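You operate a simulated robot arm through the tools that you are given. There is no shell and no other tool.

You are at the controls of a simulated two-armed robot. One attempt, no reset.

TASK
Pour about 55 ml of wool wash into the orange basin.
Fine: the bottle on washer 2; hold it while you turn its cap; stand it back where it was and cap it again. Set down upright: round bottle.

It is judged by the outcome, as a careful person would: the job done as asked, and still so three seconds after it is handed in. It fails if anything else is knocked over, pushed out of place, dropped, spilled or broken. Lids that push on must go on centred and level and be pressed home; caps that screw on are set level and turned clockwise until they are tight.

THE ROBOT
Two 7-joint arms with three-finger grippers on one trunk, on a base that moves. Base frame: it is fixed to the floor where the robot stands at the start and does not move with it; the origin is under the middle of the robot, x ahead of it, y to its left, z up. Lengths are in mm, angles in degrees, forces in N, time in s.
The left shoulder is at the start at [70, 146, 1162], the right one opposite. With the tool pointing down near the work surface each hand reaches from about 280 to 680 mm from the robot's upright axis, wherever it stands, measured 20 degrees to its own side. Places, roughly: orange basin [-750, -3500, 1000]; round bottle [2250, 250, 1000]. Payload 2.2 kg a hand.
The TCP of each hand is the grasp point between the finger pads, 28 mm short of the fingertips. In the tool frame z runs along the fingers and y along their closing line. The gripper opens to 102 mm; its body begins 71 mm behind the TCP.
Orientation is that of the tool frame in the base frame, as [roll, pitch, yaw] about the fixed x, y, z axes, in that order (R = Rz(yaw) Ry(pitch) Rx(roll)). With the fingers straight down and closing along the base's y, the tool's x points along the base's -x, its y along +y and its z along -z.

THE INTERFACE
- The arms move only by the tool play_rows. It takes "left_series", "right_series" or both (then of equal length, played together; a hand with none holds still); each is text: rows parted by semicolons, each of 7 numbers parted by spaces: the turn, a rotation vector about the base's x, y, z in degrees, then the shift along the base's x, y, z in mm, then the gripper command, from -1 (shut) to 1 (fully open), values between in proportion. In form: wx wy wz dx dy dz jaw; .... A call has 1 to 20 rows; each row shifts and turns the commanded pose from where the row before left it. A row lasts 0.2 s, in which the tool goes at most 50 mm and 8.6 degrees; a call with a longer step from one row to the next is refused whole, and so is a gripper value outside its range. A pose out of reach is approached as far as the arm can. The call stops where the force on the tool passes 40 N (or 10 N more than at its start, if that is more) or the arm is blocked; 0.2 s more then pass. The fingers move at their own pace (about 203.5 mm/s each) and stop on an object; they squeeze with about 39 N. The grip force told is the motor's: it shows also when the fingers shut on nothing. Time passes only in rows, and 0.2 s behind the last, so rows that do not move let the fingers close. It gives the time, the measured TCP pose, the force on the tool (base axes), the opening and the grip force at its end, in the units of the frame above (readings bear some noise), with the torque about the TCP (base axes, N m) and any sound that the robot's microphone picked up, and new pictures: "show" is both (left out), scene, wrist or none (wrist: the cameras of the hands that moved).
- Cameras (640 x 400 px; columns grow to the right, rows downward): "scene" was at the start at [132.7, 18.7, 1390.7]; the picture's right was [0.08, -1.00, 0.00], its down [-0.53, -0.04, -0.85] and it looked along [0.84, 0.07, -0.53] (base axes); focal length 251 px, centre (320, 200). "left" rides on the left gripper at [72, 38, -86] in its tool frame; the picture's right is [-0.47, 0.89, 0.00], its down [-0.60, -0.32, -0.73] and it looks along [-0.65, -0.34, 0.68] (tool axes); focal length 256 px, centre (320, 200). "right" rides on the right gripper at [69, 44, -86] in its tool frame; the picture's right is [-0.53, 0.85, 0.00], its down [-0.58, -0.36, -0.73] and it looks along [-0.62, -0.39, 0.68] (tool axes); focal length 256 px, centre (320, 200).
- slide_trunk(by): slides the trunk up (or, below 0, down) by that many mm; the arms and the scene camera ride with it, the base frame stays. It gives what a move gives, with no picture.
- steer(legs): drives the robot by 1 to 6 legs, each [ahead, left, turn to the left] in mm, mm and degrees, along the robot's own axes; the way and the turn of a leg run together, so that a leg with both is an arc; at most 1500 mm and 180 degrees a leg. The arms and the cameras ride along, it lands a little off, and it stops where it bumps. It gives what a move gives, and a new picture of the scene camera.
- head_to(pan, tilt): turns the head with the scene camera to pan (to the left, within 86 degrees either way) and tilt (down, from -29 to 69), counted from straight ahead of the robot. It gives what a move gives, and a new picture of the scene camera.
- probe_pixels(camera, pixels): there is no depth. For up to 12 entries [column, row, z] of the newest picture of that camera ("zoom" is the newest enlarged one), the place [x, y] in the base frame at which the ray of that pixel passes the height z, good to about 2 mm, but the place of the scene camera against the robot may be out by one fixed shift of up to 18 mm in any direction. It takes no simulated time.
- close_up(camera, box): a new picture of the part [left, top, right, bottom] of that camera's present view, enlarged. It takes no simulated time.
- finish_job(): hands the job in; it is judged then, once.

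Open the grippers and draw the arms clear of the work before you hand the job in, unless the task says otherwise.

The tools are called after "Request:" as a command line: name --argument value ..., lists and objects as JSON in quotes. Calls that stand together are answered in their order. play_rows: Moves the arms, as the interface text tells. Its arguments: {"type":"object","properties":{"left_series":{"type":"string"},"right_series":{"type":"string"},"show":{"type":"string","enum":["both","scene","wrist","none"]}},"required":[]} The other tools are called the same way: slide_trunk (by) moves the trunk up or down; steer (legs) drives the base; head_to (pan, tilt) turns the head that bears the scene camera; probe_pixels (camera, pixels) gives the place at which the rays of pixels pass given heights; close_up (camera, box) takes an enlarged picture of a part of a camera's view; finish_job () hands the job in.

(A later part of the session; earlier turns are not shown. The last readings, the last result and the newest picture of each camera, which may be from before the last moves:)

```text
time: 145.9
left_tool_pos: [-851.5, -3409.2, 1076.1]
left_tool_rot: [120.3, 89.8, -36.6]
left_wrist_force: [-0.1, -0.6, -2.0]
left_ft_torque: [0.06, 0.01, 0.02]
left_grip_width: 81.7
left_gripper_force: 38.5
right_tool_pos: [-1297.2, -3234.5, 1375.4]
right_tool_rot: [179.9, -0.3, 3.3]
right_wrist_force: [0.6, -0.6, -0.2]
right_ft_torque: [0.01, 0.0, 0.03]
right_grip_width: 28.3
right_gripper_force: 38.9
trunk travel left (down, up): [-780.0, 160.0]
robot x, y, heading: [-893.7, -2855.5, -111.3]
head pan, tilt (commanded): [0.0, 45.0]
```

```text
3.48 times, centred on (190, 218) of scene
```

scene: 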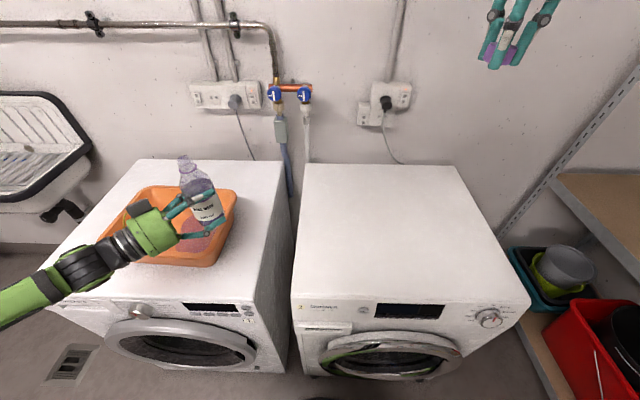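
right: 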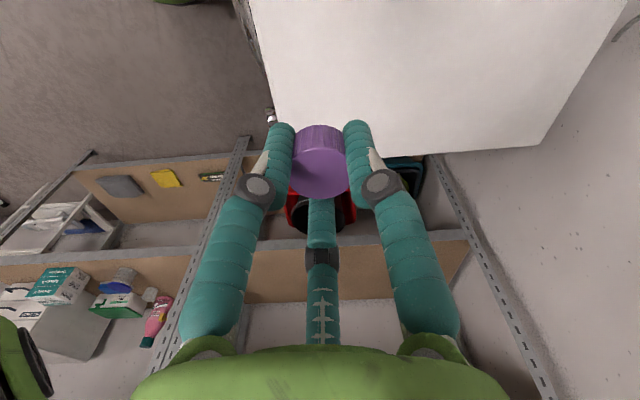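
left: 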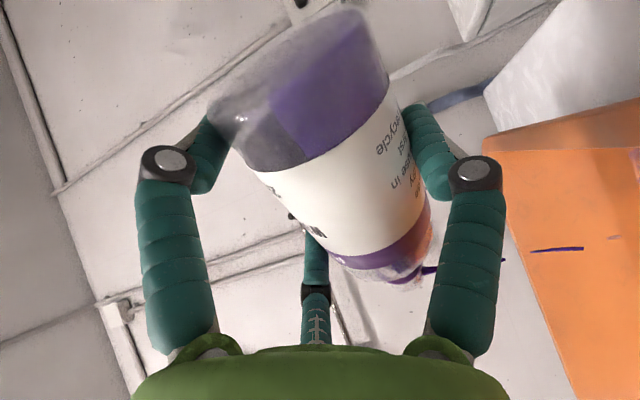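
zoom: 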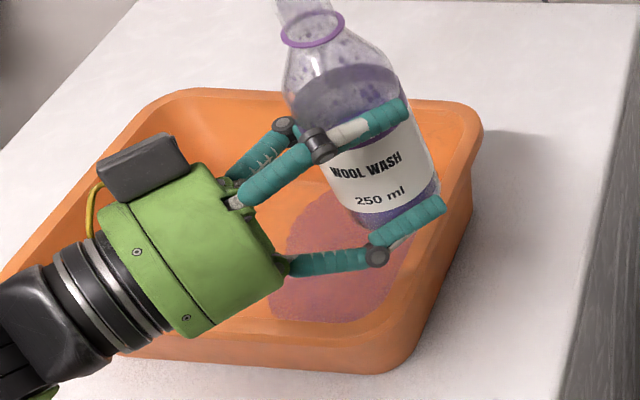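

Now the surface is ≈22 mm below the band: about 32 ml poured. About 23 ml remain; I tip again to ~89° and hold ≈2 s.

Request:
play_rows --left_series "3.9 1.65 0 0 0 0 0.3; 7.73 3.29 0 0 0 0 0.3; 7.73 3.29 0 0 0 0 0.3; 7.73 3.29 0 0 0 0 0.3; 7.73 3.29 0 0 0 0 0.3; 7.73 3.29 0 0 0 0 0.3; 7.73 3.29 0 0 0 0 0.3; 7.73 3.29 0 0 0 -8 0.3; 7.73 3.29 0 0 0 -8 0.3; 5.5 2.35 0 0 0 -8 0.3; 4.5 1.92 0 0 0 -6 0.3; 2.3 0.98 0 0 0 0 0.3; 2.3 0.98 0 0 0 0 0.3; 1.5 0.64 0 0 0 0 0.3; 0 0 0 0 0 0 0.3; 0 0 0 0 0 0 0.3; 0 0 0 0 0 0 0.3; 0 0 0 0 0 0 0.3; 0 0 0 0 0 0 0.3; 0 0 0 0 0 0 0.3" --show "wrist"

Request:
close_up --camera "scene" --box '[130, 160, 250, 275]'

```text
time: 150.1
left_tool_pos: [-850.5, -3409.4, 1045.9]
left_tool_rot: [-90.1, 1.2, 113.1]
left_wrist_force: [0.4, 0.2, -1.4]
left_ft_torque: [0.03, 0.0, -0.03]
left_grip_width: 81.6
left_gripper_force: 39.2
right_tool_pos: [-1296.5, -3233.6, 1374.6]
right_tool_rot: [-179.9, -0.1, 3.3]
right_wrist_force: [0.8, -0.3, -0.4]
right_ft_torque: [0.01, 0.0, 0.03]
right_grip_width: 28.4
right_gripper_force: 38.9
trunk travel left (down, up): [-780.0, 160.0]
robot x, y, heading: [-895.8, -2857.1, -111.1]
head pan, tilt (commanded): [0.0, 45.0]
```

left: 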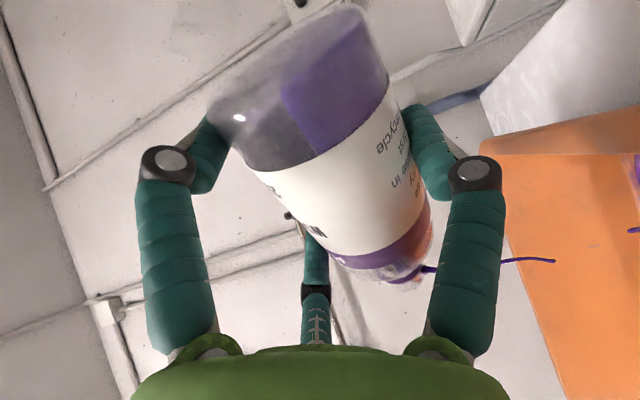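

```text
3.48 times, centred on (190, 218) of scene
```

zoom: 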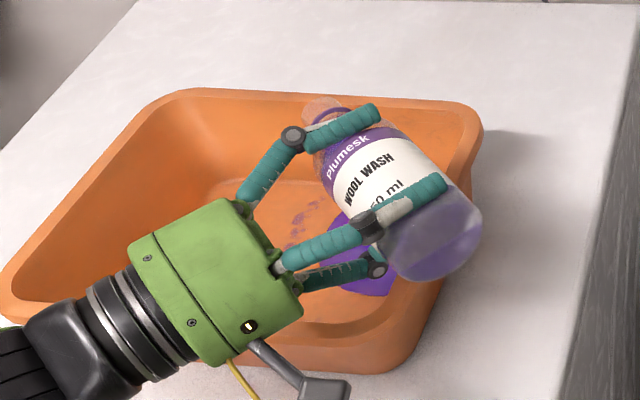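

The pool is clearly growing. I bring the bottle upright again and measure.

Request:
play_rows --left_series "-4.9 -2.09 0 0 0 6 0.3; -7.73 -3.29 0 0 0 8 0.3; -7.73 -3.29 0 0 0 8 0.3; -7.73 -3.29 0 0 0 8 0.3; -7.73 -3.29 0 0 0 0 0.3; -7.73 -3.29 0 0 0 0 0.3; -7.73 -3.29 0 0 0 0 0.3; -7.73 -3.29 0 0 0 0 0.3; -7.73 -3.29 0 0 0 0 0.3; -7.73 -3.29 0 0 0 0 0.3; -7.3 -3.11 0 0 0 0 0.3; 0 0 0 0 0 0 0.3; 0 0 0 0 0 0 0.3; 0 0 0 0 0 0 0.3; 0 0 0 0 0 0 0.3" --show "scene"

Request:
close_up --camera "scene" --box '[188, 174, 228, 199]'

Request:
close_up --camera "scene" --box '[130, 160, 250, 275]'

```text
time: 153.3
left_tool_pos: [-850.2, -3408.9, 1076.1]
left_tool_rot: [141.4, 89.9, -15.6]
left_wrist_force: [0.6, 0.2, -2.1]
left_ft_torque: [-0.02, 0.01, -0.04]
left_grip_width: 81.6
left_gripper_force: 38.9
right_tool_pos: [-1295.7, -3232.6, 1374.9]
right_tool_rot: [179.9, -0.2, 3.3]
right_wrist_force: [0.1, 0.0, -0.1]
right_ft_torque: [-0.03, 0.0, 0.01]
right_grip_width: 28.4
right_gripper_force: 38.2
trunk travel left (down, up): [-780.0, 160.0]
robot x, y, heading: [-896.3, -2859.8, -111.4]
head pan, tilt (commanded): [0.0, 45.0]
```

scene: 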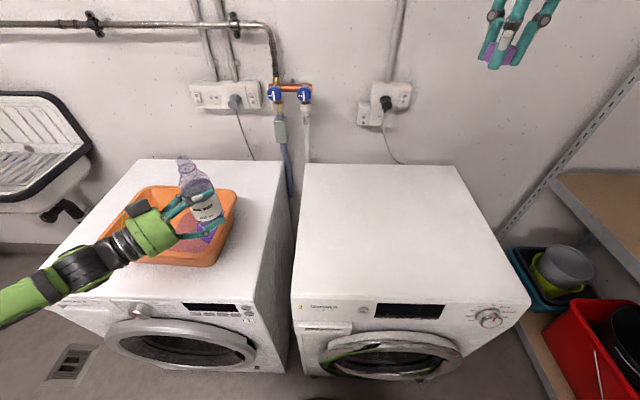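

```text
16.00 times, centred on (208, 186) of scene
```

zoom: 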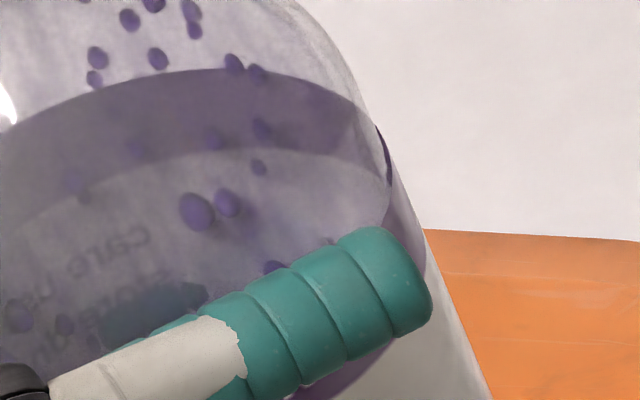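

```text
3.48 times, centred on (190, 218) of scene
```

zoom: 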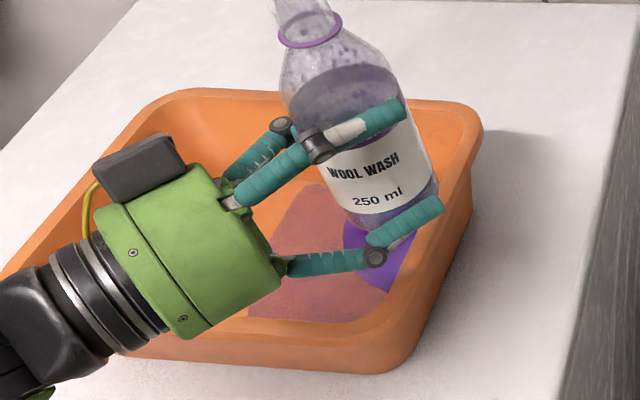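

The surface now lies hidden behind the finger. I raise the trunk a further 80 mm with the hand staying at its height, to look in from higher.

Request:
slide_trunk --by 40

Request:
play_rows --left_series "0 0 0 0 0 -14 0.3; 0 0 0 0 0 -13 0.3; 0 0 0 0 0 -13 0.3; 0 0 0 0 0 0 0.3" --show "none"

Request:
slide_trunk --by 40

Request:
play_rows --left_series "0 0 0 0 0 -14 0.3; 0 0 0 0 0 -13 0.3; 0 0 0 0 0 -13 0.3; 0 0 0 0 0 0 0.3" --show "scene"

Request:
close_up --camera "scene" --box '[180, 180, 250, 250]'

```text
time: 154.2
left_tool_pos: [-849.8, -3410.2, 1116.2]
left_tool_rot: [149.3, 89.8, -7.6]
left_wrist_force: [0.4, 0.4, -1.8]
left_ft_torque: [0.04, 0.02, -0.02]
left_grip_width: 81.4
left_gripper_force: 39.2
right_tool_pos: [-1295.7, -3233.8, 1415.1]
right_tool_rot: [-180.0, -0.2, 3.3]
right_wrist_force: [-0.4, 0.4, 0.5]
right_ft_torque: [0.01, -0.01, 0.0]
right_grip_width: 28.5
right_gripper_force: 39.0
trunk travel left (down, up): [-820.0, 120.0]
robot x, y, heading: [-895.7, -2861.2, -111.3]
head pan, tilt (commanded): [0.0, 45.0]
```

```text
time: 155.2
left_tool_pos: [-848.7, -3409.7, 1075.9]
left_tool_rot: [131.8, 89.8, -25.3]
left_wrist_force: [-0.2, -0.1, -1.4]
left_ft_torque: [0.01, -0.04, 0.0]
left_grip_width: 81.4
left_gripper_force: 38.8
right_tool_pos: [-1295.6, -3233.0, 1415.0]
right_tool_rot: [-180.0, -0.1, 3.2]
right_wrist_force: [-0.2, 0.4, 0.1]
right_ft_torque: [0.02, -0.01, 0.01]
right_grip_width: 28.3
right_gripper_force: 38.7
trunk travel left (down, up): [-820.0, 120.0]
robot x, y, heading: [-897.8, -2858.6, -111.5]
head pan, tilt (commanded): [0.0, 45.0]
```

```text
time: 156.0
left_tool_pos: [-848.8, -3408.5, 1115.4]
left_tool_rot: [147.2, 89.9, -9.7]
left_wrist_force: [-0.4, -0.1, -2.0]
left_ft_torque: [0.05, -0.01, -0.02]
left_grip_width: 81.3
left_gripper_force: 39.3
right_tool_pos: [-1294.6, -3233.3, 1454.6]
right_tool_rot: [-180.0, -0.3, 3.3]
right_wrist_force: [-0.2, -0.1, -0.4]
right_ft_torque: [-0.01, -0.06, -0.01]
right_grip_width: 28.4
right_gripper_force: 38.4
trunk travel left (down, up): [-860.0, 80.0]
robot x, y, heading: [-892.2, -2858.8, -111.4]
head pan, tilt (commanded): [0.0, 45.0]
```

```text
time: 157.0
left_tool_pos: [-848.3, -3408.0, 1077.9]
left_tool_rot: [132.6, 89.8, -24.3]
left_wrist_force: [0.7, 0.9, -2.0]
left_ft_torque: [0.01, 0.0, 0.03]
left_grip_width: 81.7
left_gripper_force: 38.9
right_tool_pos: [-1295.1, -3232.6, 1454.2]
right_tool_rot: [180.0, -0.2, 3.2]
right_wrist_force: [0.9, -0.2, 0.0]
right_ft_torque: [-0.01, 0.0, -0.02]
right_grip_width: 28.4
right_gripper_force: 38.9
trunk travel left (down, up): [-860.0, 80.0]
robot x, y, heading: [-894.5, -2855.1, -111.4]
head pan, tilt (commanded): [0.0, 45.0]
```

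scene: 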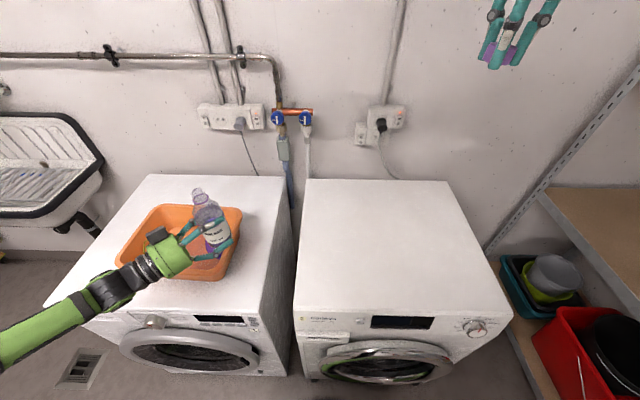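

```text
5.71 times, centred on (215, 215) of scene
```

zoom: 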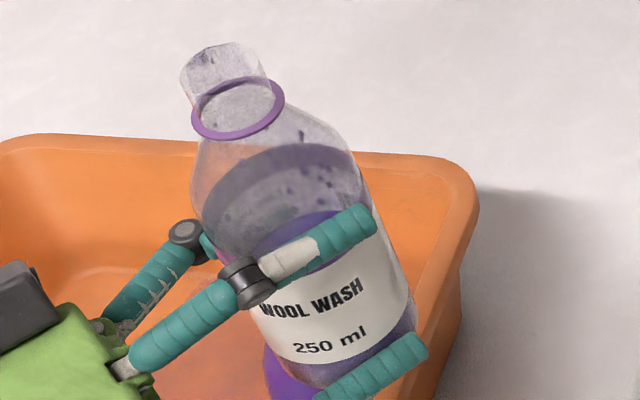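

Now the surface is visible again near zoom (310,225). I zoom tighter for a reading.

Request:
close_up --camera "scene" --box '[192, 196, 232, 221]'

Request:
close_up --camera "scene" --box '[140, 190, 250, 285]'

```text
16.00 times, centred on (212, 208) of scene
```

zoom: 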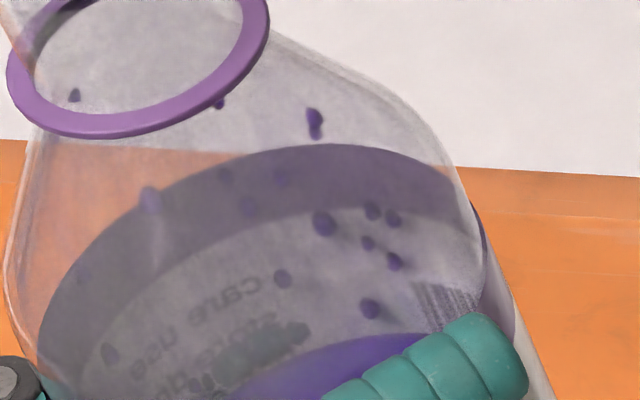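

```text
4.21 times, centred on (195, 238) of scene
```

zoom: 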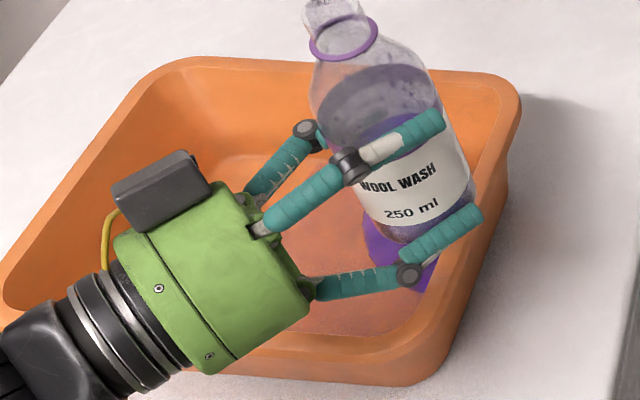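

Reading: surface ≈25.5 mm below the band, i.e. ≈42 ml poured. One more small pour of ≈13 ml: I tip to 82° first at this trunk height to check reach.

Request:
play_rows --left_series "3.9 1.65 0 0 0 0 0.3; 7.73 3.29 0 0 0 0 0.3; 7.73 3.29 0 0 0 0 0.3; 7.73 3.29 0 0 0 0 0.3; 7.73 3.29 0 0 0 0 0.3; 7.73 3.29 0 0 0 0 0.3; 7.73 3.29 0 0 0 0 0.3; 7.73 3.29 0 0 0 -8 0.3; 7.73 3.29 0 0 0 -8 0.3; 5.5 2.35 0 0 0 -8 0.3; 4 1.7 0 0 0 -6 0.3" --show "none"

```text
time: 159.4
left_tool_pos: [-847.9, -3408.2, 1044.6]
left_tool_rot: [-90.1, 8.2, 112.9]
left_wrist_force: [-0.4, -0.2, -1.2]
left_ft_torque: [0.01, 0.02, 0.01]
left_grip_width: 81.4
left_gripper_force: 39.3
right_tool_pos: [-1295.5, -3233.7, 1454.6]
right_tool_rot: [180.0, -0.2, 3.3]
right_wrist_force: [0.2, -0.1, 0.5]
right_ft_torque: [0.01, -0.01, 0.0]
right_grip_width: 28.3
right_gripper_force: 39.0
trunk travel left (down, up): [-860.0, 80.0]
robot x, y, heading: [-893.5, -2854.0, -111.3]
head pan, tilt (commanded): [0.0, 45.0]
```

Reach is fine (tilt 81.8°). In one run I tip to ~90°, hold 1.3 s, and start back upright.

Request:
play_rows --left_series "2.58 1.1 0 0 0 0 0.3; 2.58 1.1 0 0 0 0 0.3; 2.5 1.06 0 0 0 0 0.3; 0 0 0 0 0 0 0.3; 0 0 0 0 0 0 0.3; 0 0 0 0 0 0 0.3; 0 0 0 0 0 0 0.3; 0 0 0 0 0 0 0.3; 0 0 0 0 0 0 0.3; -5.5 -2.34 0 0 0 6 0.3; -7.73 -3.29 0 0 0 8 0.3; -7.73 -3.29 0 0 0 8 0.3; -7.73 -3.29 0 0 0 8 0.3; -7.73 -3.29 0 0 0 0 0.3; -7.73 -3.29 0 0 0 0 0.3; -7.73 -3.29 0 0 0 0 0.3; -7.73 -3.29 0 0 0 0 0.3; -7.73 -3.29 0 0 0 0 0.3; -7.73 -3.29 0 0 0 0 0.3; -7.7 -3.27 0 0 0 0 0.3" --show "none"

Request:
play_rows --left_series "0 0 0 0 0 0 0.3; 0 0 0 0 0 0 0.3; 0 0 0 0 0 0 0.3; 0 0 0 0 0 0 0.3" --show "scene"

Request:
close_up --camera "scene" --box '[192, 196, 232, 221]'

Request:
close_up --camera "scene" --box '[140, 190, 250, 285]'

```text
time: 163.6
left_tool_pos: [-848.9, -3409.9, 1076.7]
left_tool_rot: [128.9, 89.8, -28.0]
left_wrist_force: [0.3, -0.1, -2.0]
left_ft_torque: [0.02, 0.03, 0.01]
left_grip_width: 81.4
left_gripper_force: 39.4
right_tool_pos: [-1295.1, -3232.7, 1454.9]
right_tool_rot: [-180.0, -0.2, 3.3]
right_wrist_force: [0.5, -0.2, -0.6]
right_ft_torque: [0.01, -0.05, 0.01]
right_grip_width: 28.3
right_gripper_force: 38.9
trunk travel left (down, up): [-860.0, 80.0]
robot x, y, heading: [-896.9, -2855.0, -111.5]
head pan, tilt (commanded): [0.0, 45.0]
```

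```text
time: 164.6
left_tool_pos: [-850.0, -3408.4, 1075.9]
left_tool_rot: [-153.8, 89.9, 49.3]
left_wrist_force: [0.8, 0.3, -1.1]
left_ft_torque: [0.01, 0.01, 0.01]
left_grip_width: 81.3
left_gripper_force: 39.0
right_tool_pos: [-1296.2, -3234.1, 1456.0]
right_tool_rot: [-179.9, -0.2, 3.3]
right_wrist_force: [0.1, -0.6, 0.3]
right_ft_torque: [0.01, -0.02, 0.0]
right_grip_width: 28.5
right_gripper_force: 38.9
trunk travel left (down, up): [-860.0, 80.0]
robot x, y, heading: [-893.3, -2856.1, -111.5]
head pan, tilt (commanded): [0.0, 45.0]
```

scene: 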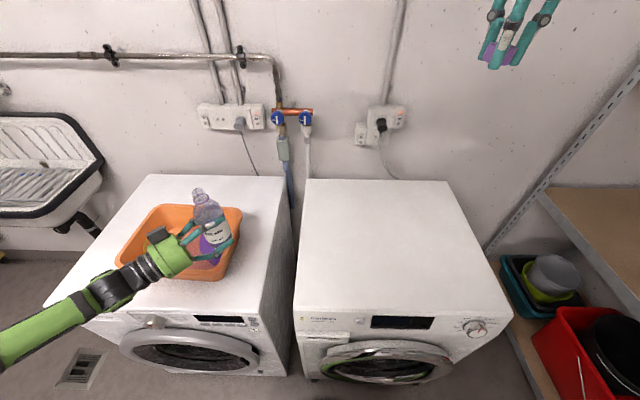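

```text
16.00 times, centred on (212, 208) of scene
```

zoom: 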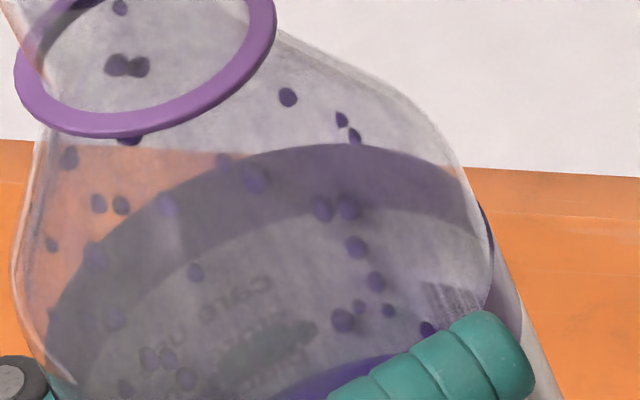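

```text
4.21 times, centred on (195, 238) of scene
```

zoom: 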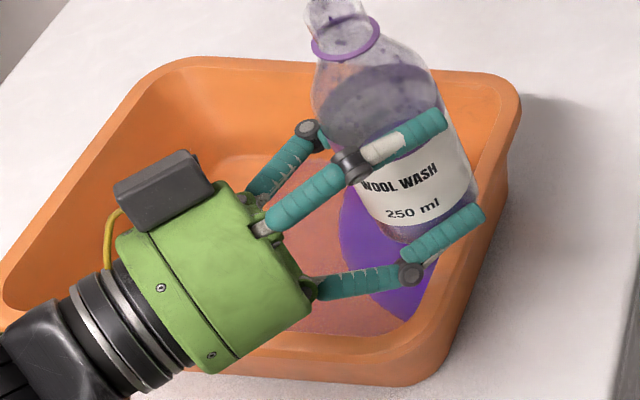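

The surface is now ≈30 mm below the band (about 20.5 mm drop), i.e. ≈54 ml poured — on target, so I stop pouring. I bring the trunk back down in stages while lifting the left hand so it keeps its height.

Request:
play_rows --left_series "0 0 0 0 0 10 0.3; 0 0 0 0 0 20 0.3; 0 0 0 0 0 25 0.3; 0 0 0 0 0 25 0.3; 0 0 0 0 0 20 0.3; 0 0 0 0 0 15 0.3" --show "none"

Request:
slide_trunk --by -115

Request:
play_rows --left_series "0 0 0 0 0 10 0.3; 0 0 0 0 0 20 0.3; 0 0 0 0 0 25 0.3; 0 0 0 0 0 25 0.3; 0 0 0 0 0 20 0.3; 0 0 0 0 0 15 0.3" --show "none"

Request:
slide_trunk --by -115

```text
time: 166.0
left_tool_pos: [-848.2, -3411.3, 1192.6]
left_tool_rot: [-152.4, 89.9, 50.8]
left_wrist_force: [-0.4, -0.4, -2.2]
left_ft_torque: [0.01, 0.01, -0.02]
left_grip_width: 81.3
left_gripper_force: 38.9
right_tool_pos: [-1295.3, -3233.5, 1454.5]
right_tool_rot: [-180.0, -0.3, 3.3]
right_wrist_force: [-0.2, 0.0, -1.2]
right_ft_torque: [0.01, -0.03, 0.02]
right_grip_width: 28.6
right_gripper_force: 38.9
trunk travel left (down, up): [-860.0, 80.0]
robot x, y, heading: [-896.1, -2856.8, -111.5]
head pan, tilt (commanded): [0.0, 45.0]
```

```text
time: 167.4
left_tool_pos: [-847.2, -3410.7, 1077.2]
left_tool_rot: [-156.9, 89.9, 46.3]
left_wrist_force: [-1.5, 1.0, -1.0]
left_ft_torque: [0.03, 0.03, 0.02]
left_grip_width: 81.3
left_gripper_force: 38.7
right_tool_pos: [-1294.5, -3233.8, 1339.7]
right_tool_rot: [-179.9, -0.2, 3.4]
right_wrist_force: [-0.6, 0.1, -0.3]
right_ft_torque: [0.01, 0.01, 0.02]
right_grip_width: 28.5
right_gripper_force: 39.1
trunk travel left (down, up): [-745.0, 195.0]
robot x, y, heading: [-894.3, -2853.7, -111.4]
head pan, tilt (commanded): [0.0, 45.0]
```

```text
time: 168.8
left_tool_pos: [-847.0, -3408.1, 1193.1]
left_tool_rot: [-154.7, 89.9, 48.4]
left_wrist_force: [-0.2, 0.8, -0.9]
left_ft_torque: [0.02, 0.0, 0.05]
left_grip_width: 81.2
left_gripper_force: 38.6
right_tool_pos: [-1295.4, -3232.0, 1340.1]
right_tool_rot: [180.0, -0.2, 3.3]
right_wrist_force: [0.8, 0.9, -0.3]
right_ft_torque: [-0.04, 0.0, 0.02]
right_grip_width: 28.6
right_gripper_force: 39.0
trunk travel left (down, up): [-745.0, 195.0]
robot x, y, heading: [-893.5, -2852.9, -111.4]
head pan, tilt (commanded): [0.0, 45.0]
```

```text
time: 170.3
left_tool_pos: [-846.7, -3409.1, 1077.5]
left_tool_rot: [-156.6, 89.9, 46.6]
left_wrist_force: [0.8, 0.4, -1.3]
left_ft_torque: [0.03, -0.01, -0.01]
left_grip_width: 81.2
left_gripper_force: 39.3
right_tool_pos: [-1295.6, -3233.8, 1224.5]
right_tool_rot: [179.9, -0.3, 3.3]
right_wrist_force: [0.0, -0.5, 0.6]
right_ft_torque: [0.01, -0.03, -0.02]
right_grip_width: 28.5
right_gripper_force: 38.8
trunk travel left (down, up): [-630.0, 310.0]
robot x, y, heading: [-893.4, -2856.0, -111.4]
head pan, tilt (commanded): [0.0, 45.0]
```

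Everything is back at the working height. I carry the open bottle upright back to the capping spot beside the right hand, reversing the earlier path.

Request:
play_rows --left_series "0 0 -1 -8 3.2 0 0.3; 0 0 -2 -16 6.3 0 0.3; 0 0 -2.4 -22 8.6 0 0.3; 0 0 -2.4 -22 8.6 0 0.3; 0 0 -2.4 -22 8.6 0 0.3; 0 0 -2.4 -22 8.6 0 0.3; 0 0 -2.4 -22 8.6 -2 0.3; 0 0 -2.4 -22 8.6 -2 0.3; 0 0 -2.4 -22 8.6 -3 0.3; 0 0 -2.4 -22 8.6 -3 0.3; 0 0 -2.4 -22 8.6 -3 0.3" --show "scene"

```text
time: 172.7
left_tool_pos: [-1070.9, -3324.1, 1064.2]
left_tool_rot: [-164.8, 89.8, 13.7]
left_wrist_force: [-0.6, 0.4, -1.5]
left_ft_torque: [0.02, 0.02, -0.01]
left_grip_width: 81.0
left_gripper_force: 39.1
right_tool_pos: [-1297.5, -3234.1, 1223.7]
right_tool_rot: [180.0, -0.3, 3.2]
right_wrist_force: [0.6, -0.2, -0.4]
right_ft_torque: [0.01, -0.03, -0.02]
right_grip_width: 28.4
right_gripper_force: 38.8
trunk travel left (down, up): [-630.0, 310.0]
robot x, y, heading: [-895.2, -2857.8, -111.2]
head pan, tilt (commanded): [0.0, 45.0]
```

scene: 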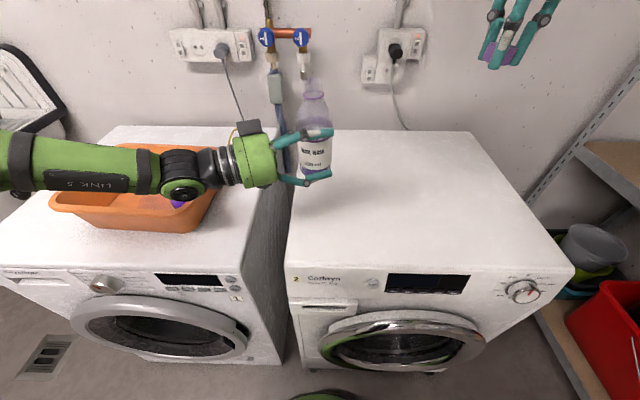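

Continue the last 66 mm to the capping position.

Request:
play_rows --left_series "0 0 -2 -19 8.4 -2.5 0.3; 0 0 -2 -19 8.4 -2.5 0.3; 0 0 -1.8 -15 6.6 -2 0.3; 0 0 -1 -7.8 3.4 -1.5 0.3; 0 0 0 0 0 0 0.3; 0 0 0 0 0 0 0.3" --show "both"

```text
time: 174.1
left_tool_pos: [-1131.7, -3294.5, 1056.3]
left_tool_rot: [-149.8, 89.9, 22.0]
left_wrist_force: [-0.4, 0.4, -0.7]
left_ft_torque: [0.02, -0.01, 0.01]
left_grip_width: 80.9
left_gripper_force: 39.3
right_tool_pos: [-1295.2, -3233.4, 1224.3]
right_tool_rot: [180.0, -0.2, 3.3]
right_wrist_force: [-0.6, -0.1, -1.0]
right_ft_torque: [-0.02, 0.0, 0.0]
right_grip_width: 28.5
right_gripper_force: 39.4
trunk travel left (down, up): [-630.0, 310.0]
robot x, y, heading: [-893.7, -2855.8, -111.5]
head pan, tilt (commanded): [0.0, 45.0]
```

scene: 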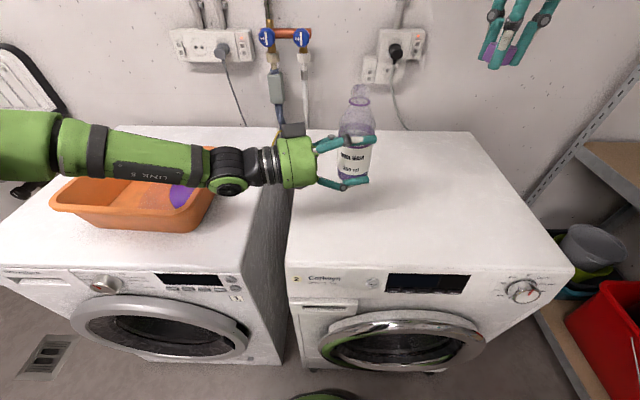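
left: 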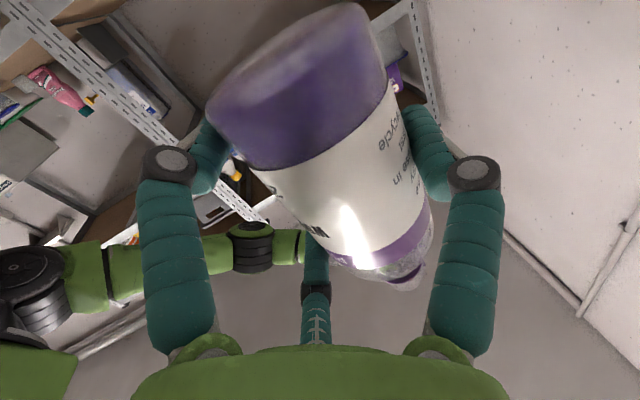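

The bottle is back beside the right hand. I turn the right hand (holding the cap) counter-clockwise to yaw ≈ 95° to have room for screwing clockwise, then move it above the mouth.

Request:
play_rows --right_series "0 0 8.3 0 0 0 -1; 0 0 8.3 0 0 0 -1; 0 0 8.3 0 0 0 -1; 0 0 8.3 0 0 0 -1; 0 0 8.3 0 0 0 -1; 0 0 8.3 0 0 0 -1; 0 0 8.3 0 0 0 -1; 0 0 8.3 0 0 0 -1; 0 0 8.3 0 0 0 -1; 0 0 8.3 0 0 0 -1; 0 0 8.3 0 0 0 -1; 0 0 0 20 -9 0 -1; 0 0 0 25 -12 0 -1; 0 0 0 25 -12 0 -1; 0 0 0 0 0 0 -1" --show "both"

```text
time: 177.3
left_tool_pos: [-1132.0, -3294.9, 1054.8]
left_tool_rot: [-159.9, 89.9, 11.8]
left_wrist_force: [-0.4, 0.6, -1.5]
left_ft_torque: [-0.01, -0.01, -0.01]
left_grip_width: 81.1
left_gripper_force: 39.0
right_tool_pos: [-1209.2, -3253.8, 1209.3]
right_tool_rot: [179.9, -0.1, 94.6]
right_wrist_force: [-0.1, 0.3, 0.6]
right_ft_torque: [-0.01, -0.03, -0.04]
right_grip_width: 28.3
right_gripper_force: 38.8
right hand out of reach, approached as far as the arm can: row 10, 11
trunk travel left (down, up): [-630.0, 310.0]
robot x, y, heading: [-896.3, -2857.0, -111.4]
head pan, tilt (commanded): [0.0, 45.0]
```

scene: 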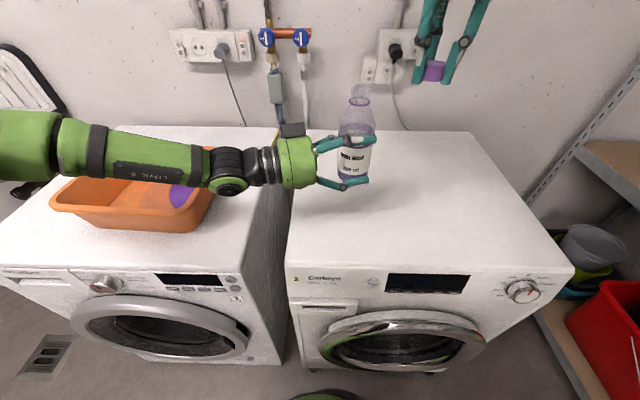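
right: 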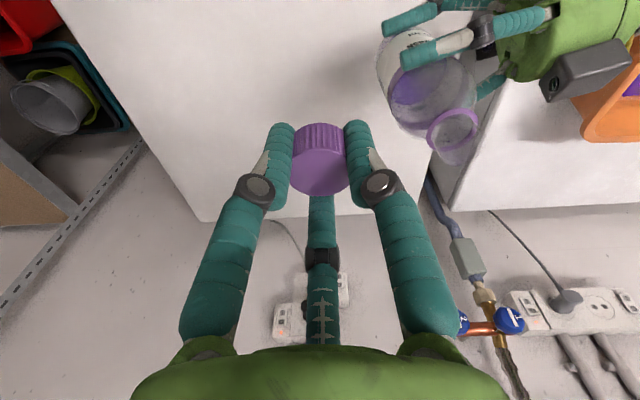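

The right camera now sees the open bottle at (435,100). I zoom there to check the mouth and the level.

Request:
close_up --camera "right" --box '[370, 20, 530, 180]'

Request:
probe_pixels --camera "right" --pixels '[[453, 130, 1143], [462, 143, 1165], [458, 140, 1165]]'

```text
2.50 times, centred on (450, 100) of right
```

zoom: 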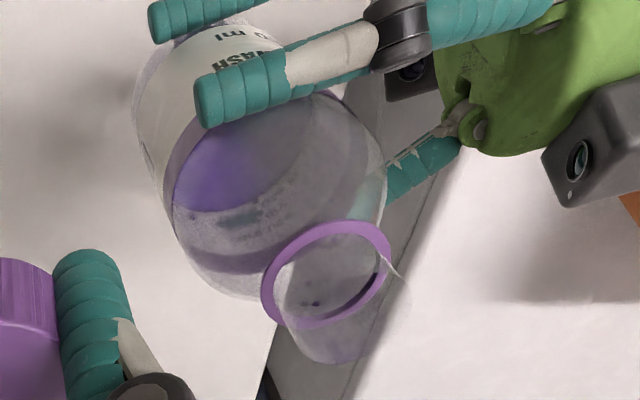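

```text
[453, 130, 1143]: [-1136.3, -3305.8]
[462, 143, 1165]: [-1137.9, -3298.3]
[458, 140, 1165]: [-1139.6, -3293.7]
```

This steep view is good for checking the level against the band on the far wall. I zoom in more.

Request:
close_up --camera "right" --box '[384, 60, 464, 130]'

```text
5.71 times, centred on (424, 95) of right
```

zoom: 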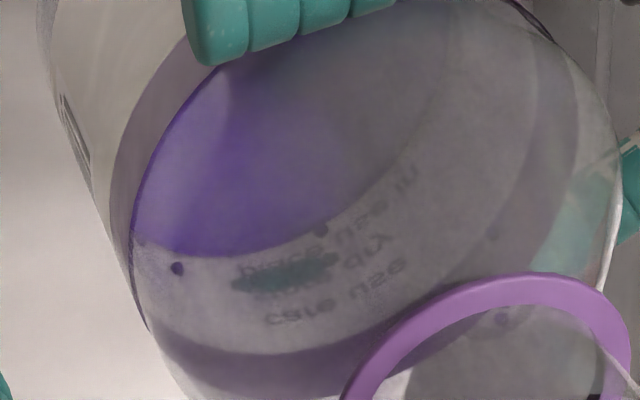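

Measured against the band, the level is now ≈31.5 mm below it — a drop of ≈21–22 mm, i.e. ≈55 ml. Good. Now I move the cap over the mouth (axis ≈(-1136,-3306.5)), staying ≥15 mm above it.

Request:
play_rows --right_series "0 0 0 12 -8.5 3 -1; 0 0 0 15 -11 0 -1; 0 0 0 15 -11 0 -1; 0 0 0 15 -11 0 -1; 0 0 0 16 -11 0 -1; 0 0 0 0 0 0 -1" --show "both"

```text
time: 178.7
left_tool_pos: [-1133.4, -3293.3, 1055.7]
left_tool_rot: [-164.5, 89.9, 7.1]
left_wrist_force: [0.1, -0.2, -2.2]
left_ft_torque: [-0.04, 0.02, 0.01]
left_grip_width: 80.8
left_gripper_force: 39.7
right_tool_pos: [-1139.0, -3306.8, 1210.2]
right_tool_rot: [179.9, -0.2, 94.6]
right_wrist_force: [-0.2, -0.4, -0.4]
right_ft_torque: [0.0, -0.03, 0.03]
right_grip_width: 28.3
right_gripper_force: 38.7
trunk travel left (down, up): [-630.0, 310.0]
robot x, y, heading: [-896.4, -2858.4, -111.6]
head pan, tilt (commanded): [0.0, 45.0]
```

scene: 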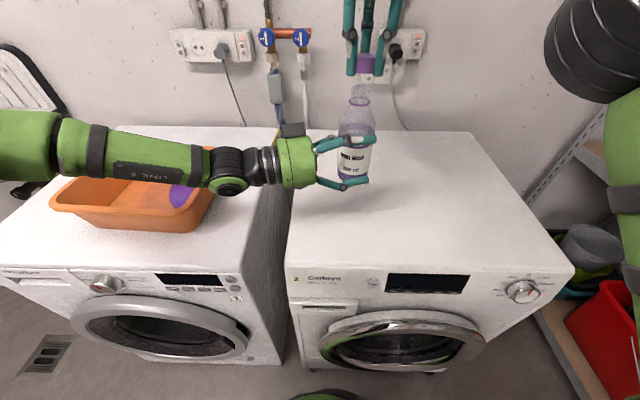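
right: 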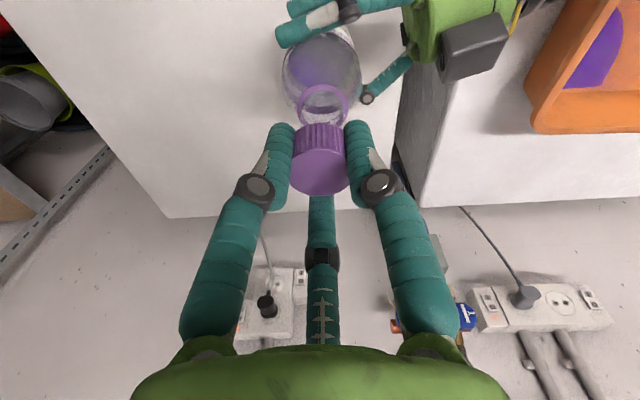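

I zoom at the ring and cap in the right view to fine-tune the centring.

Request:
close_up --camera "right" --box '[270, 70, 370, 200]'

Request:
probe_pixels --camera "right" --pixels '[[322, 104, 1141], [322, 104, 1143]]'

Request:
close_up --camera "scene" --box '[330, 40, 400, 120]'

```text
3.08 times, centred on (320, 135) of right
```

zoom: 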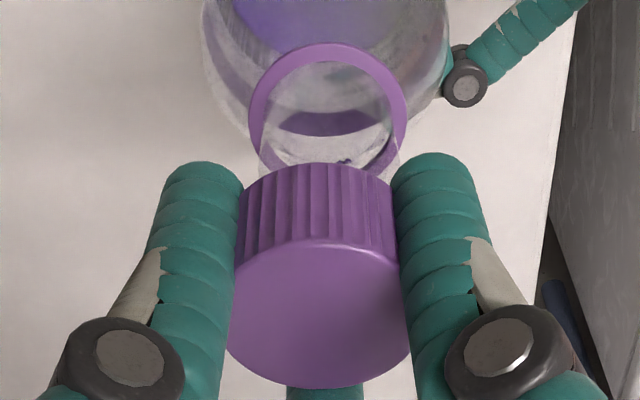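

```text
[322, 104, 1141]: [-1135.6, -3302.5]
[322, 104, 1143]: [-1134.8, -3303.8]
```

```text
5.00 times, centred on (365, 80) of scene
```

zoom: 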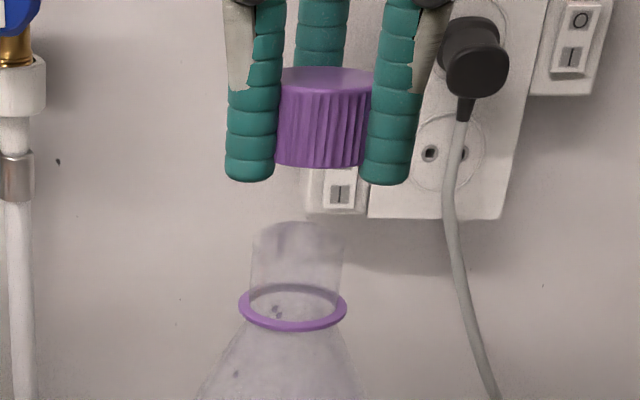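

Both views say the cap should go ~2–4 mm to the robot's left. I shift it (+2.7,−1.2) and check again.

Request:
play_rows --right_series "0 0 0 2.7 -1.2 0 -1; 0 0 0 0 0 0 -1" --show "none"

Request:
close_up --camera "right" --box '[270, 70, 370, 200]'

Request:
close_up --camera "scene" --box '[330, 40, 400, 120]'

```text
time: 179.3
left_tool_pos: [-1131.8, -3295.1, 1055.1]
left_tool_rot: [-157.8, 89.9, 13.9]
left_wrist_force: [0.0, -0.2, -2.3]
left_ft_torque: [0.04, 0.02, 0.01]
left_grip_width: 81.0
left_gripper_force: 38.9
right_tool_pos: [-1136.8, -3308.3, 1210.2]
right_tool_rot: [180.0, -0.2, 94.6]
right_wrist_force: [0.4, 0.6, -0.3]
right_ft_torque: [0.0, -0.01, 0.0]
right_grip_width: 28.4
right_gripper_force: 38.8
trunk travel left (down, up): [-630.0, 310.0]
robot x, y, heading: [-890.9, -2858.7, -111.3]
head pan, tilt (commanded): [0.0, 45.0]
```

```text
3.08 times, centred on (320, 135) of right
```

zoom: 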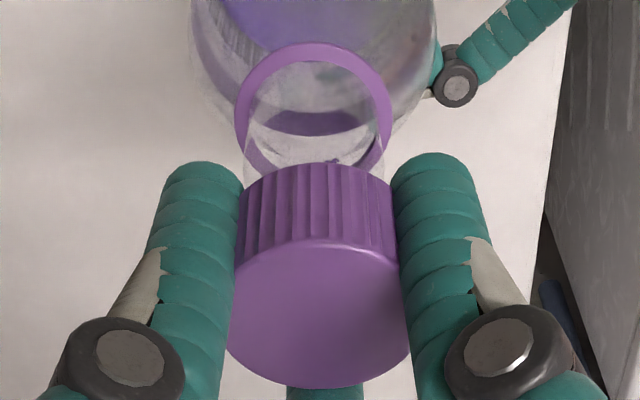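

```text
5.00 times, centred on (365, 80) of scene
```

zoom: 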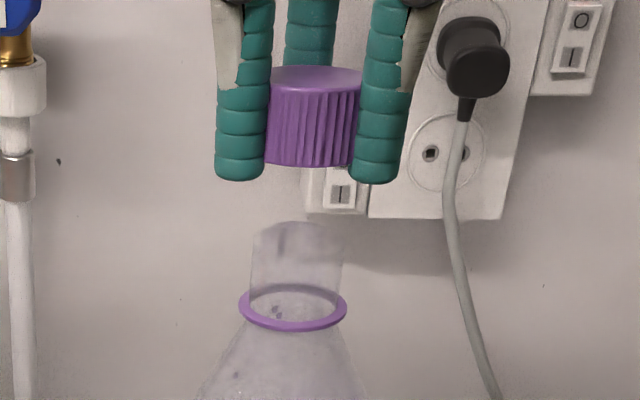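

Now the cap is centred within ~1 mm in both views. I lower it slowly until it starts to enclose the neck, watching forces.

Request:
play_rows --right_series "0 0 0 -0.3 0.2 -6 -1; 0 0 0 -0.3 0.1 -6 -1; 0 0 0 0 0 -4 -1; 0 0 0 0 0 -3 -1; 0 0 0 0 0 -2 -1; 0 0 0 0 0 0 -1" --show "none"

Request:
close_up --camera "scene" --box '[330, 40, 400, 120]'

Request:
close_up --camera "right" --box '[270, 70, 370, 200]'

```text
time: 180.7
left_tool_pos: [-1132.2, -3294.7, 1053.8]
left_tool_rot: [-155.4, 89.7, 16.3]
left_wrist_force: [-1.7, 0.4, -5.5]
left_ft_torque: [0.01, -0.24, 0.05]
left_grip_width: 80.9
left_gripper_force: 39.2
right_tool_pos: [-1133.2, -3307.6, 1188.7]
right_tool_rot: [179.9, -0.1, 94.5]
right_wrist_force: [1.2, 0.2, 5.6]
right_ft_torque: [0.05, 0.01, -0.06]
right_grip_width: 28.4
right_gripper_force: 39.1
trunk travel left (down, up): [-630.0, 310.0]
robot x, y, heading: [-894.7, -2853.6, -111.5]
head pan, tilt (commanded): [0.0, 45.0]
```

```text
5.00 times, centred on (365, 80) of scene
```

zoom: 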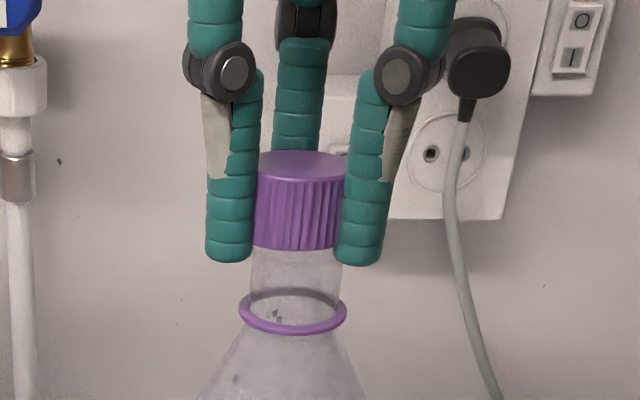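

```text
3.08 times, centred on (320, 135) of right
```

zoom: 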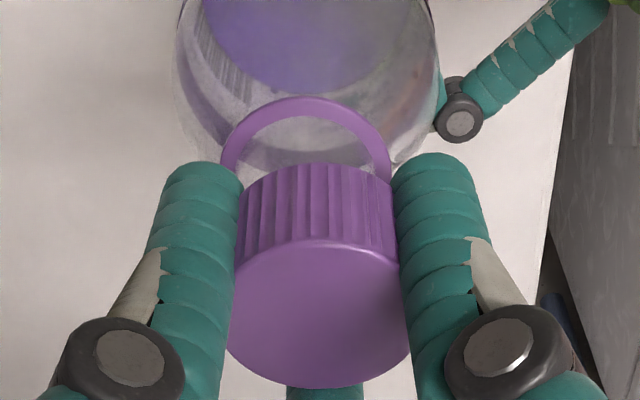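

Contact at TCP z≈1188.7 (5.6 N) with the cap ~2 mm too far left in both views. I raise 4 mm, shift (−1.9,+0.8), and look again.

Request:
play_rows --right_series "0 0 0 0 0 4 -1; 0 0 0 -1.9 0.8 0 -1; 0 0 0 0 0 0 -1; 0 0 0 0 0 0 -1" --show "none"

Request:
close_up --camera "scene" --box '[330, 40, 400, 120]'

Request:
close_up --camera "right" --box '[270, 70, 370, 200]'

```text
time: 181.7
left_tool_pos: [-1132.9, -3294.6, 1055.3]
left_tool_rot: [-151.2, 89.9, 20.2]
left_wrist_force: [-0.3, 0.1, -1.8]
left_ft_torque: [0.01, -0.05, 0.01]
left_grip_width: 81.0
left_gripper_force: 39.1
right_tool_pos: [-1135.9, -3307.9, 1193.6]
right_tool_rot: [180.0, -0.1, 94.7]
right_wrist_force: [0.7, 0.1, -0.2]
right_ft_torque: [0.02, 0.0, 0.0]
right_grip_width: 28.4
right_gripper_force: 38.8
trunk travel left (down, up): [-630.0, 310.0]
robot x, y, heading: [-897.1, -2857.6, -111.7]
head pan, tilt (commanded): [0.0, 45.0]
```

```text
5.00 times, centred on (365, 80) of scene
```

zoom: 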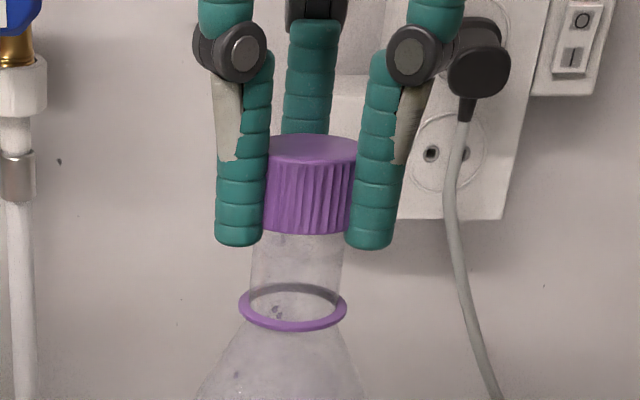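

```text
3.08 times, centred on (320, 135) of right
```

zoom: 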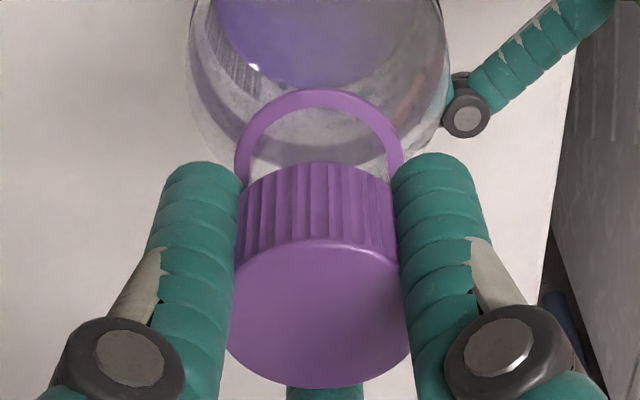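

Now within ~1 mm; I nudge (+0.7,−0.3) and lower again gently.

Request:
play_rows --right_series "0 0 0 0.7 -0.3 -2 -1; 0 0 0 0 0 -2 -1; 0 0 0 0 0 -2 -1; 0 0 0 0 0 -2 -1; 0 0 0 0 0 -1 -1; 0 0 0 0 0 0 -1" --show "none"

Request:
close_up --camera "scene" --box '[330, 40, 400, 120]'

Request:
close_up --camera "right" --box '[270, 70, 370, 200]'

```text
time: 183.1
left_tool_pos: [-1132.9, -3295.8, 1053.0]
left_tool_rot: [-154.5, 89.5, 17.1]
left_wrist_force: [1.7, 2.4, -15.2]
left_ft_torque: [0.03, 0.0, 0.03]
left_grip_width: 81.0
left_gripper_force: 39.0
right_tool_pos: [-1135.0, -3307.4, 1184.6]
right_tool_rot: [179.9, -0.1, 94.6]
right_wrist_force: [-1.7, -2.8, 13.0]
right_ft_torque: [-0.19, 0.11, -0.01]
right_grip_width: 28.4
right_gripper_force: 38.8
trunk travel left (down, up): [-630.0, 310.0]
robot x, y, heading: [-893.7, -2859.3, -111.3]
head pan, tilt (commanded): [0.0, 45.0]
```

```text
5.00 times, centred on (365, 80) of scene
```

zoom: 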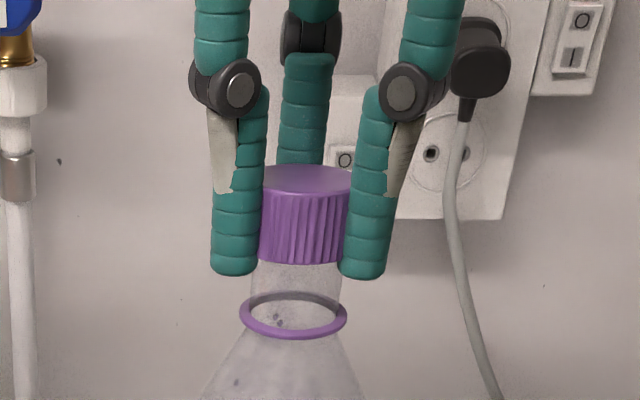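

```text
3.08 times, centred on (320, 135) of right
```

zoom: 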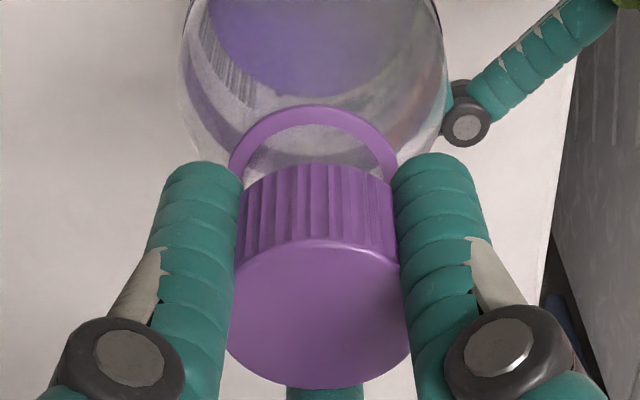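

Contact is now ≈13 N with a side force pointing away from the robot. I ease 1 mm that way and check whether the cap settles over the neck.

Request:
play_rows --right_series "0 0 0 -0.3 -0.7 0.5 -1; 0 0 0 -0.2 -0.5 0 -1; 0 0 0 0 0 0 -1; 0 0 0 0 0 0 -1" --show "none"

Request:
play_rows --right_series "0 0 -4 0 0 -0.3 -1; 0 0 -6 0 0 -0.3 -1; 0 0 -8 0 0 -0.2 -1; 0 0 -8 0 0 -0.2 -1; 0 0 0 0 0 0 -1" --show "none"

```text
time: 184.1
left_tool_pos: [-1133.7, -3296.5, 1054.4]
left_tool_rot: [-156.5, 89.7, 15.2]
left_wrist_force: [-2.3, -2.6, -15.1]
left_ft_torque: [0.47, -0.4, -0.03]
left_grip_width: 81.0
left_gripper_force: 39.0
right_tool_pos: [-1134.7, -3307.9, 1185.7]
right_tool_rot: [-180.0, -0.2, 94.6]
right_wrist_force: [2.4, 1.5, 13.8]
right_ft_torque: [-0.14, 0.03, 0.04]
right_grip_width: 28.6
right_gripper_force: 38.9
trunk travel left (down, up): [-630.0, 310.0]
robot x, y, heading: [-898.1, -2859.2, -111.4]
head pan, tilt (commanded): [0.0, 45.0]
```

```text
time: 185.3
left_tool_pos: [-1132.8, -3295.9, 1055.6]
left_tool_rot: [-113.0, 90.0, 58.9]
left_wrist_force: [0.3, -4.2, 1.3]
left_ft_torque: [0.38, 0.05, 0.06]
left_grip_width: 80.8
left_gripper_force: 38.7
right_tool_pos: [-1137.5, -3307.6, 1183.0]
right_tool_rot: [-180.0, -0.3, 68.6]
right_wrist_force: [-0.2, 4.1, -1.8]
right_ft_torque: [0.11, 0.05, -0.03]
right_grip_width: 28.6
right_gripper_force: 39.1
trunk travel left (down, up): [-630.0, 310.0]
robot x, y, heading: [-895.8, -2855.6, -111.2]
head pan, tilt (commanded): [0.0, 45.0]
```

The vertical force vanished after 26° of clockwise turning: the thread seems to have caught. I continue clockwise 84°, following down slightly.

Request:
play_rows --right_series "0 0 -8.4 0 0.3 -0.1 -1; 0 0 -8.4 0 0.3 -0.1 -1; 0 0 -8.4 0 0 -0.1 -1; 0 0 -8.4 0 0 -0.1 -1; 0 0 -8.4 0 0 -0.1 -1; 0 0 -8.4 0 0 -0.1 -1; 0 0 -8.4 0 0 -0.1 -1; 0 0 -8.4 0 0 -0.1 -1; 0 0 -8.4 0 0 -0.1 -1; 0 0 -8.4 0 0 -0.1 -1" --show "both"

Request:
close_up --camera "scene" --box '[330, 40, 400, 120]'

```text
time: 187.5
left_tool_pos: [-1133.1, -3296.9, 1055.4]
left_tool_rot: [-138.0, 89.7, 33.8]
left_wrist_force: [-7.2, -12.1, -1.4]
left_ft_torque: [1.25, -0.83, -0.11]
left_grip_width: 79.1
left_gripper_force: 38.7
right_tool_pos: [-1135.7, -3305.8, 1184.3]
right_tool_rot: [-180.0, -0.2, -15.6]
right_wrist_force: [7.9, 12.1, 0.1]
right_ft_torque: [0.28, -0.18, 0.01]
right_grip_width: 28.6
right_gripper_force: 39.2
trunk travel left (down, up): [-630.0, 310.0]
robot x, y, heading: [-894.7, -2861.1, -111.4]
head pan, tilt (commanded): [0.0, 45.0]
```

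scene: 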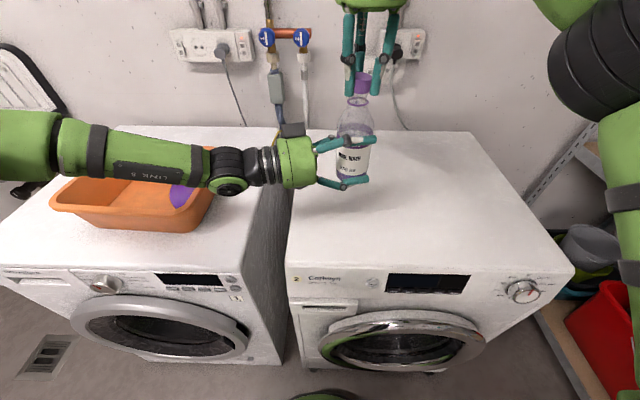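
right: 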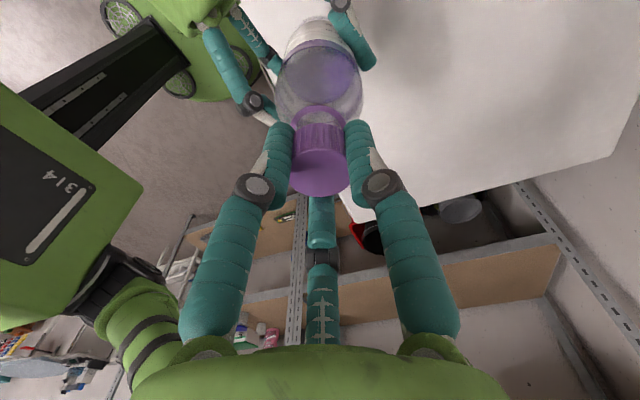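

```text
5.00 times, centred on (365, 80) of scene
```

zoom: 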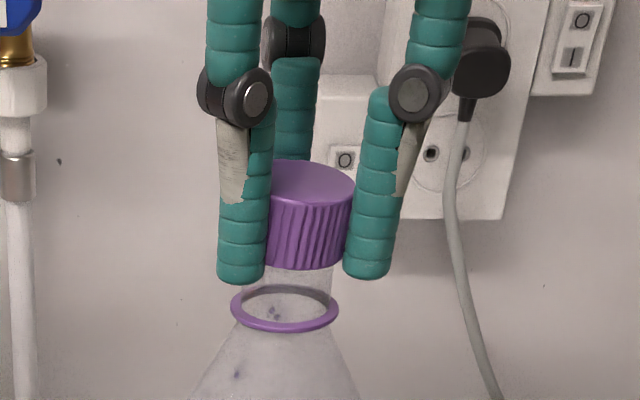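

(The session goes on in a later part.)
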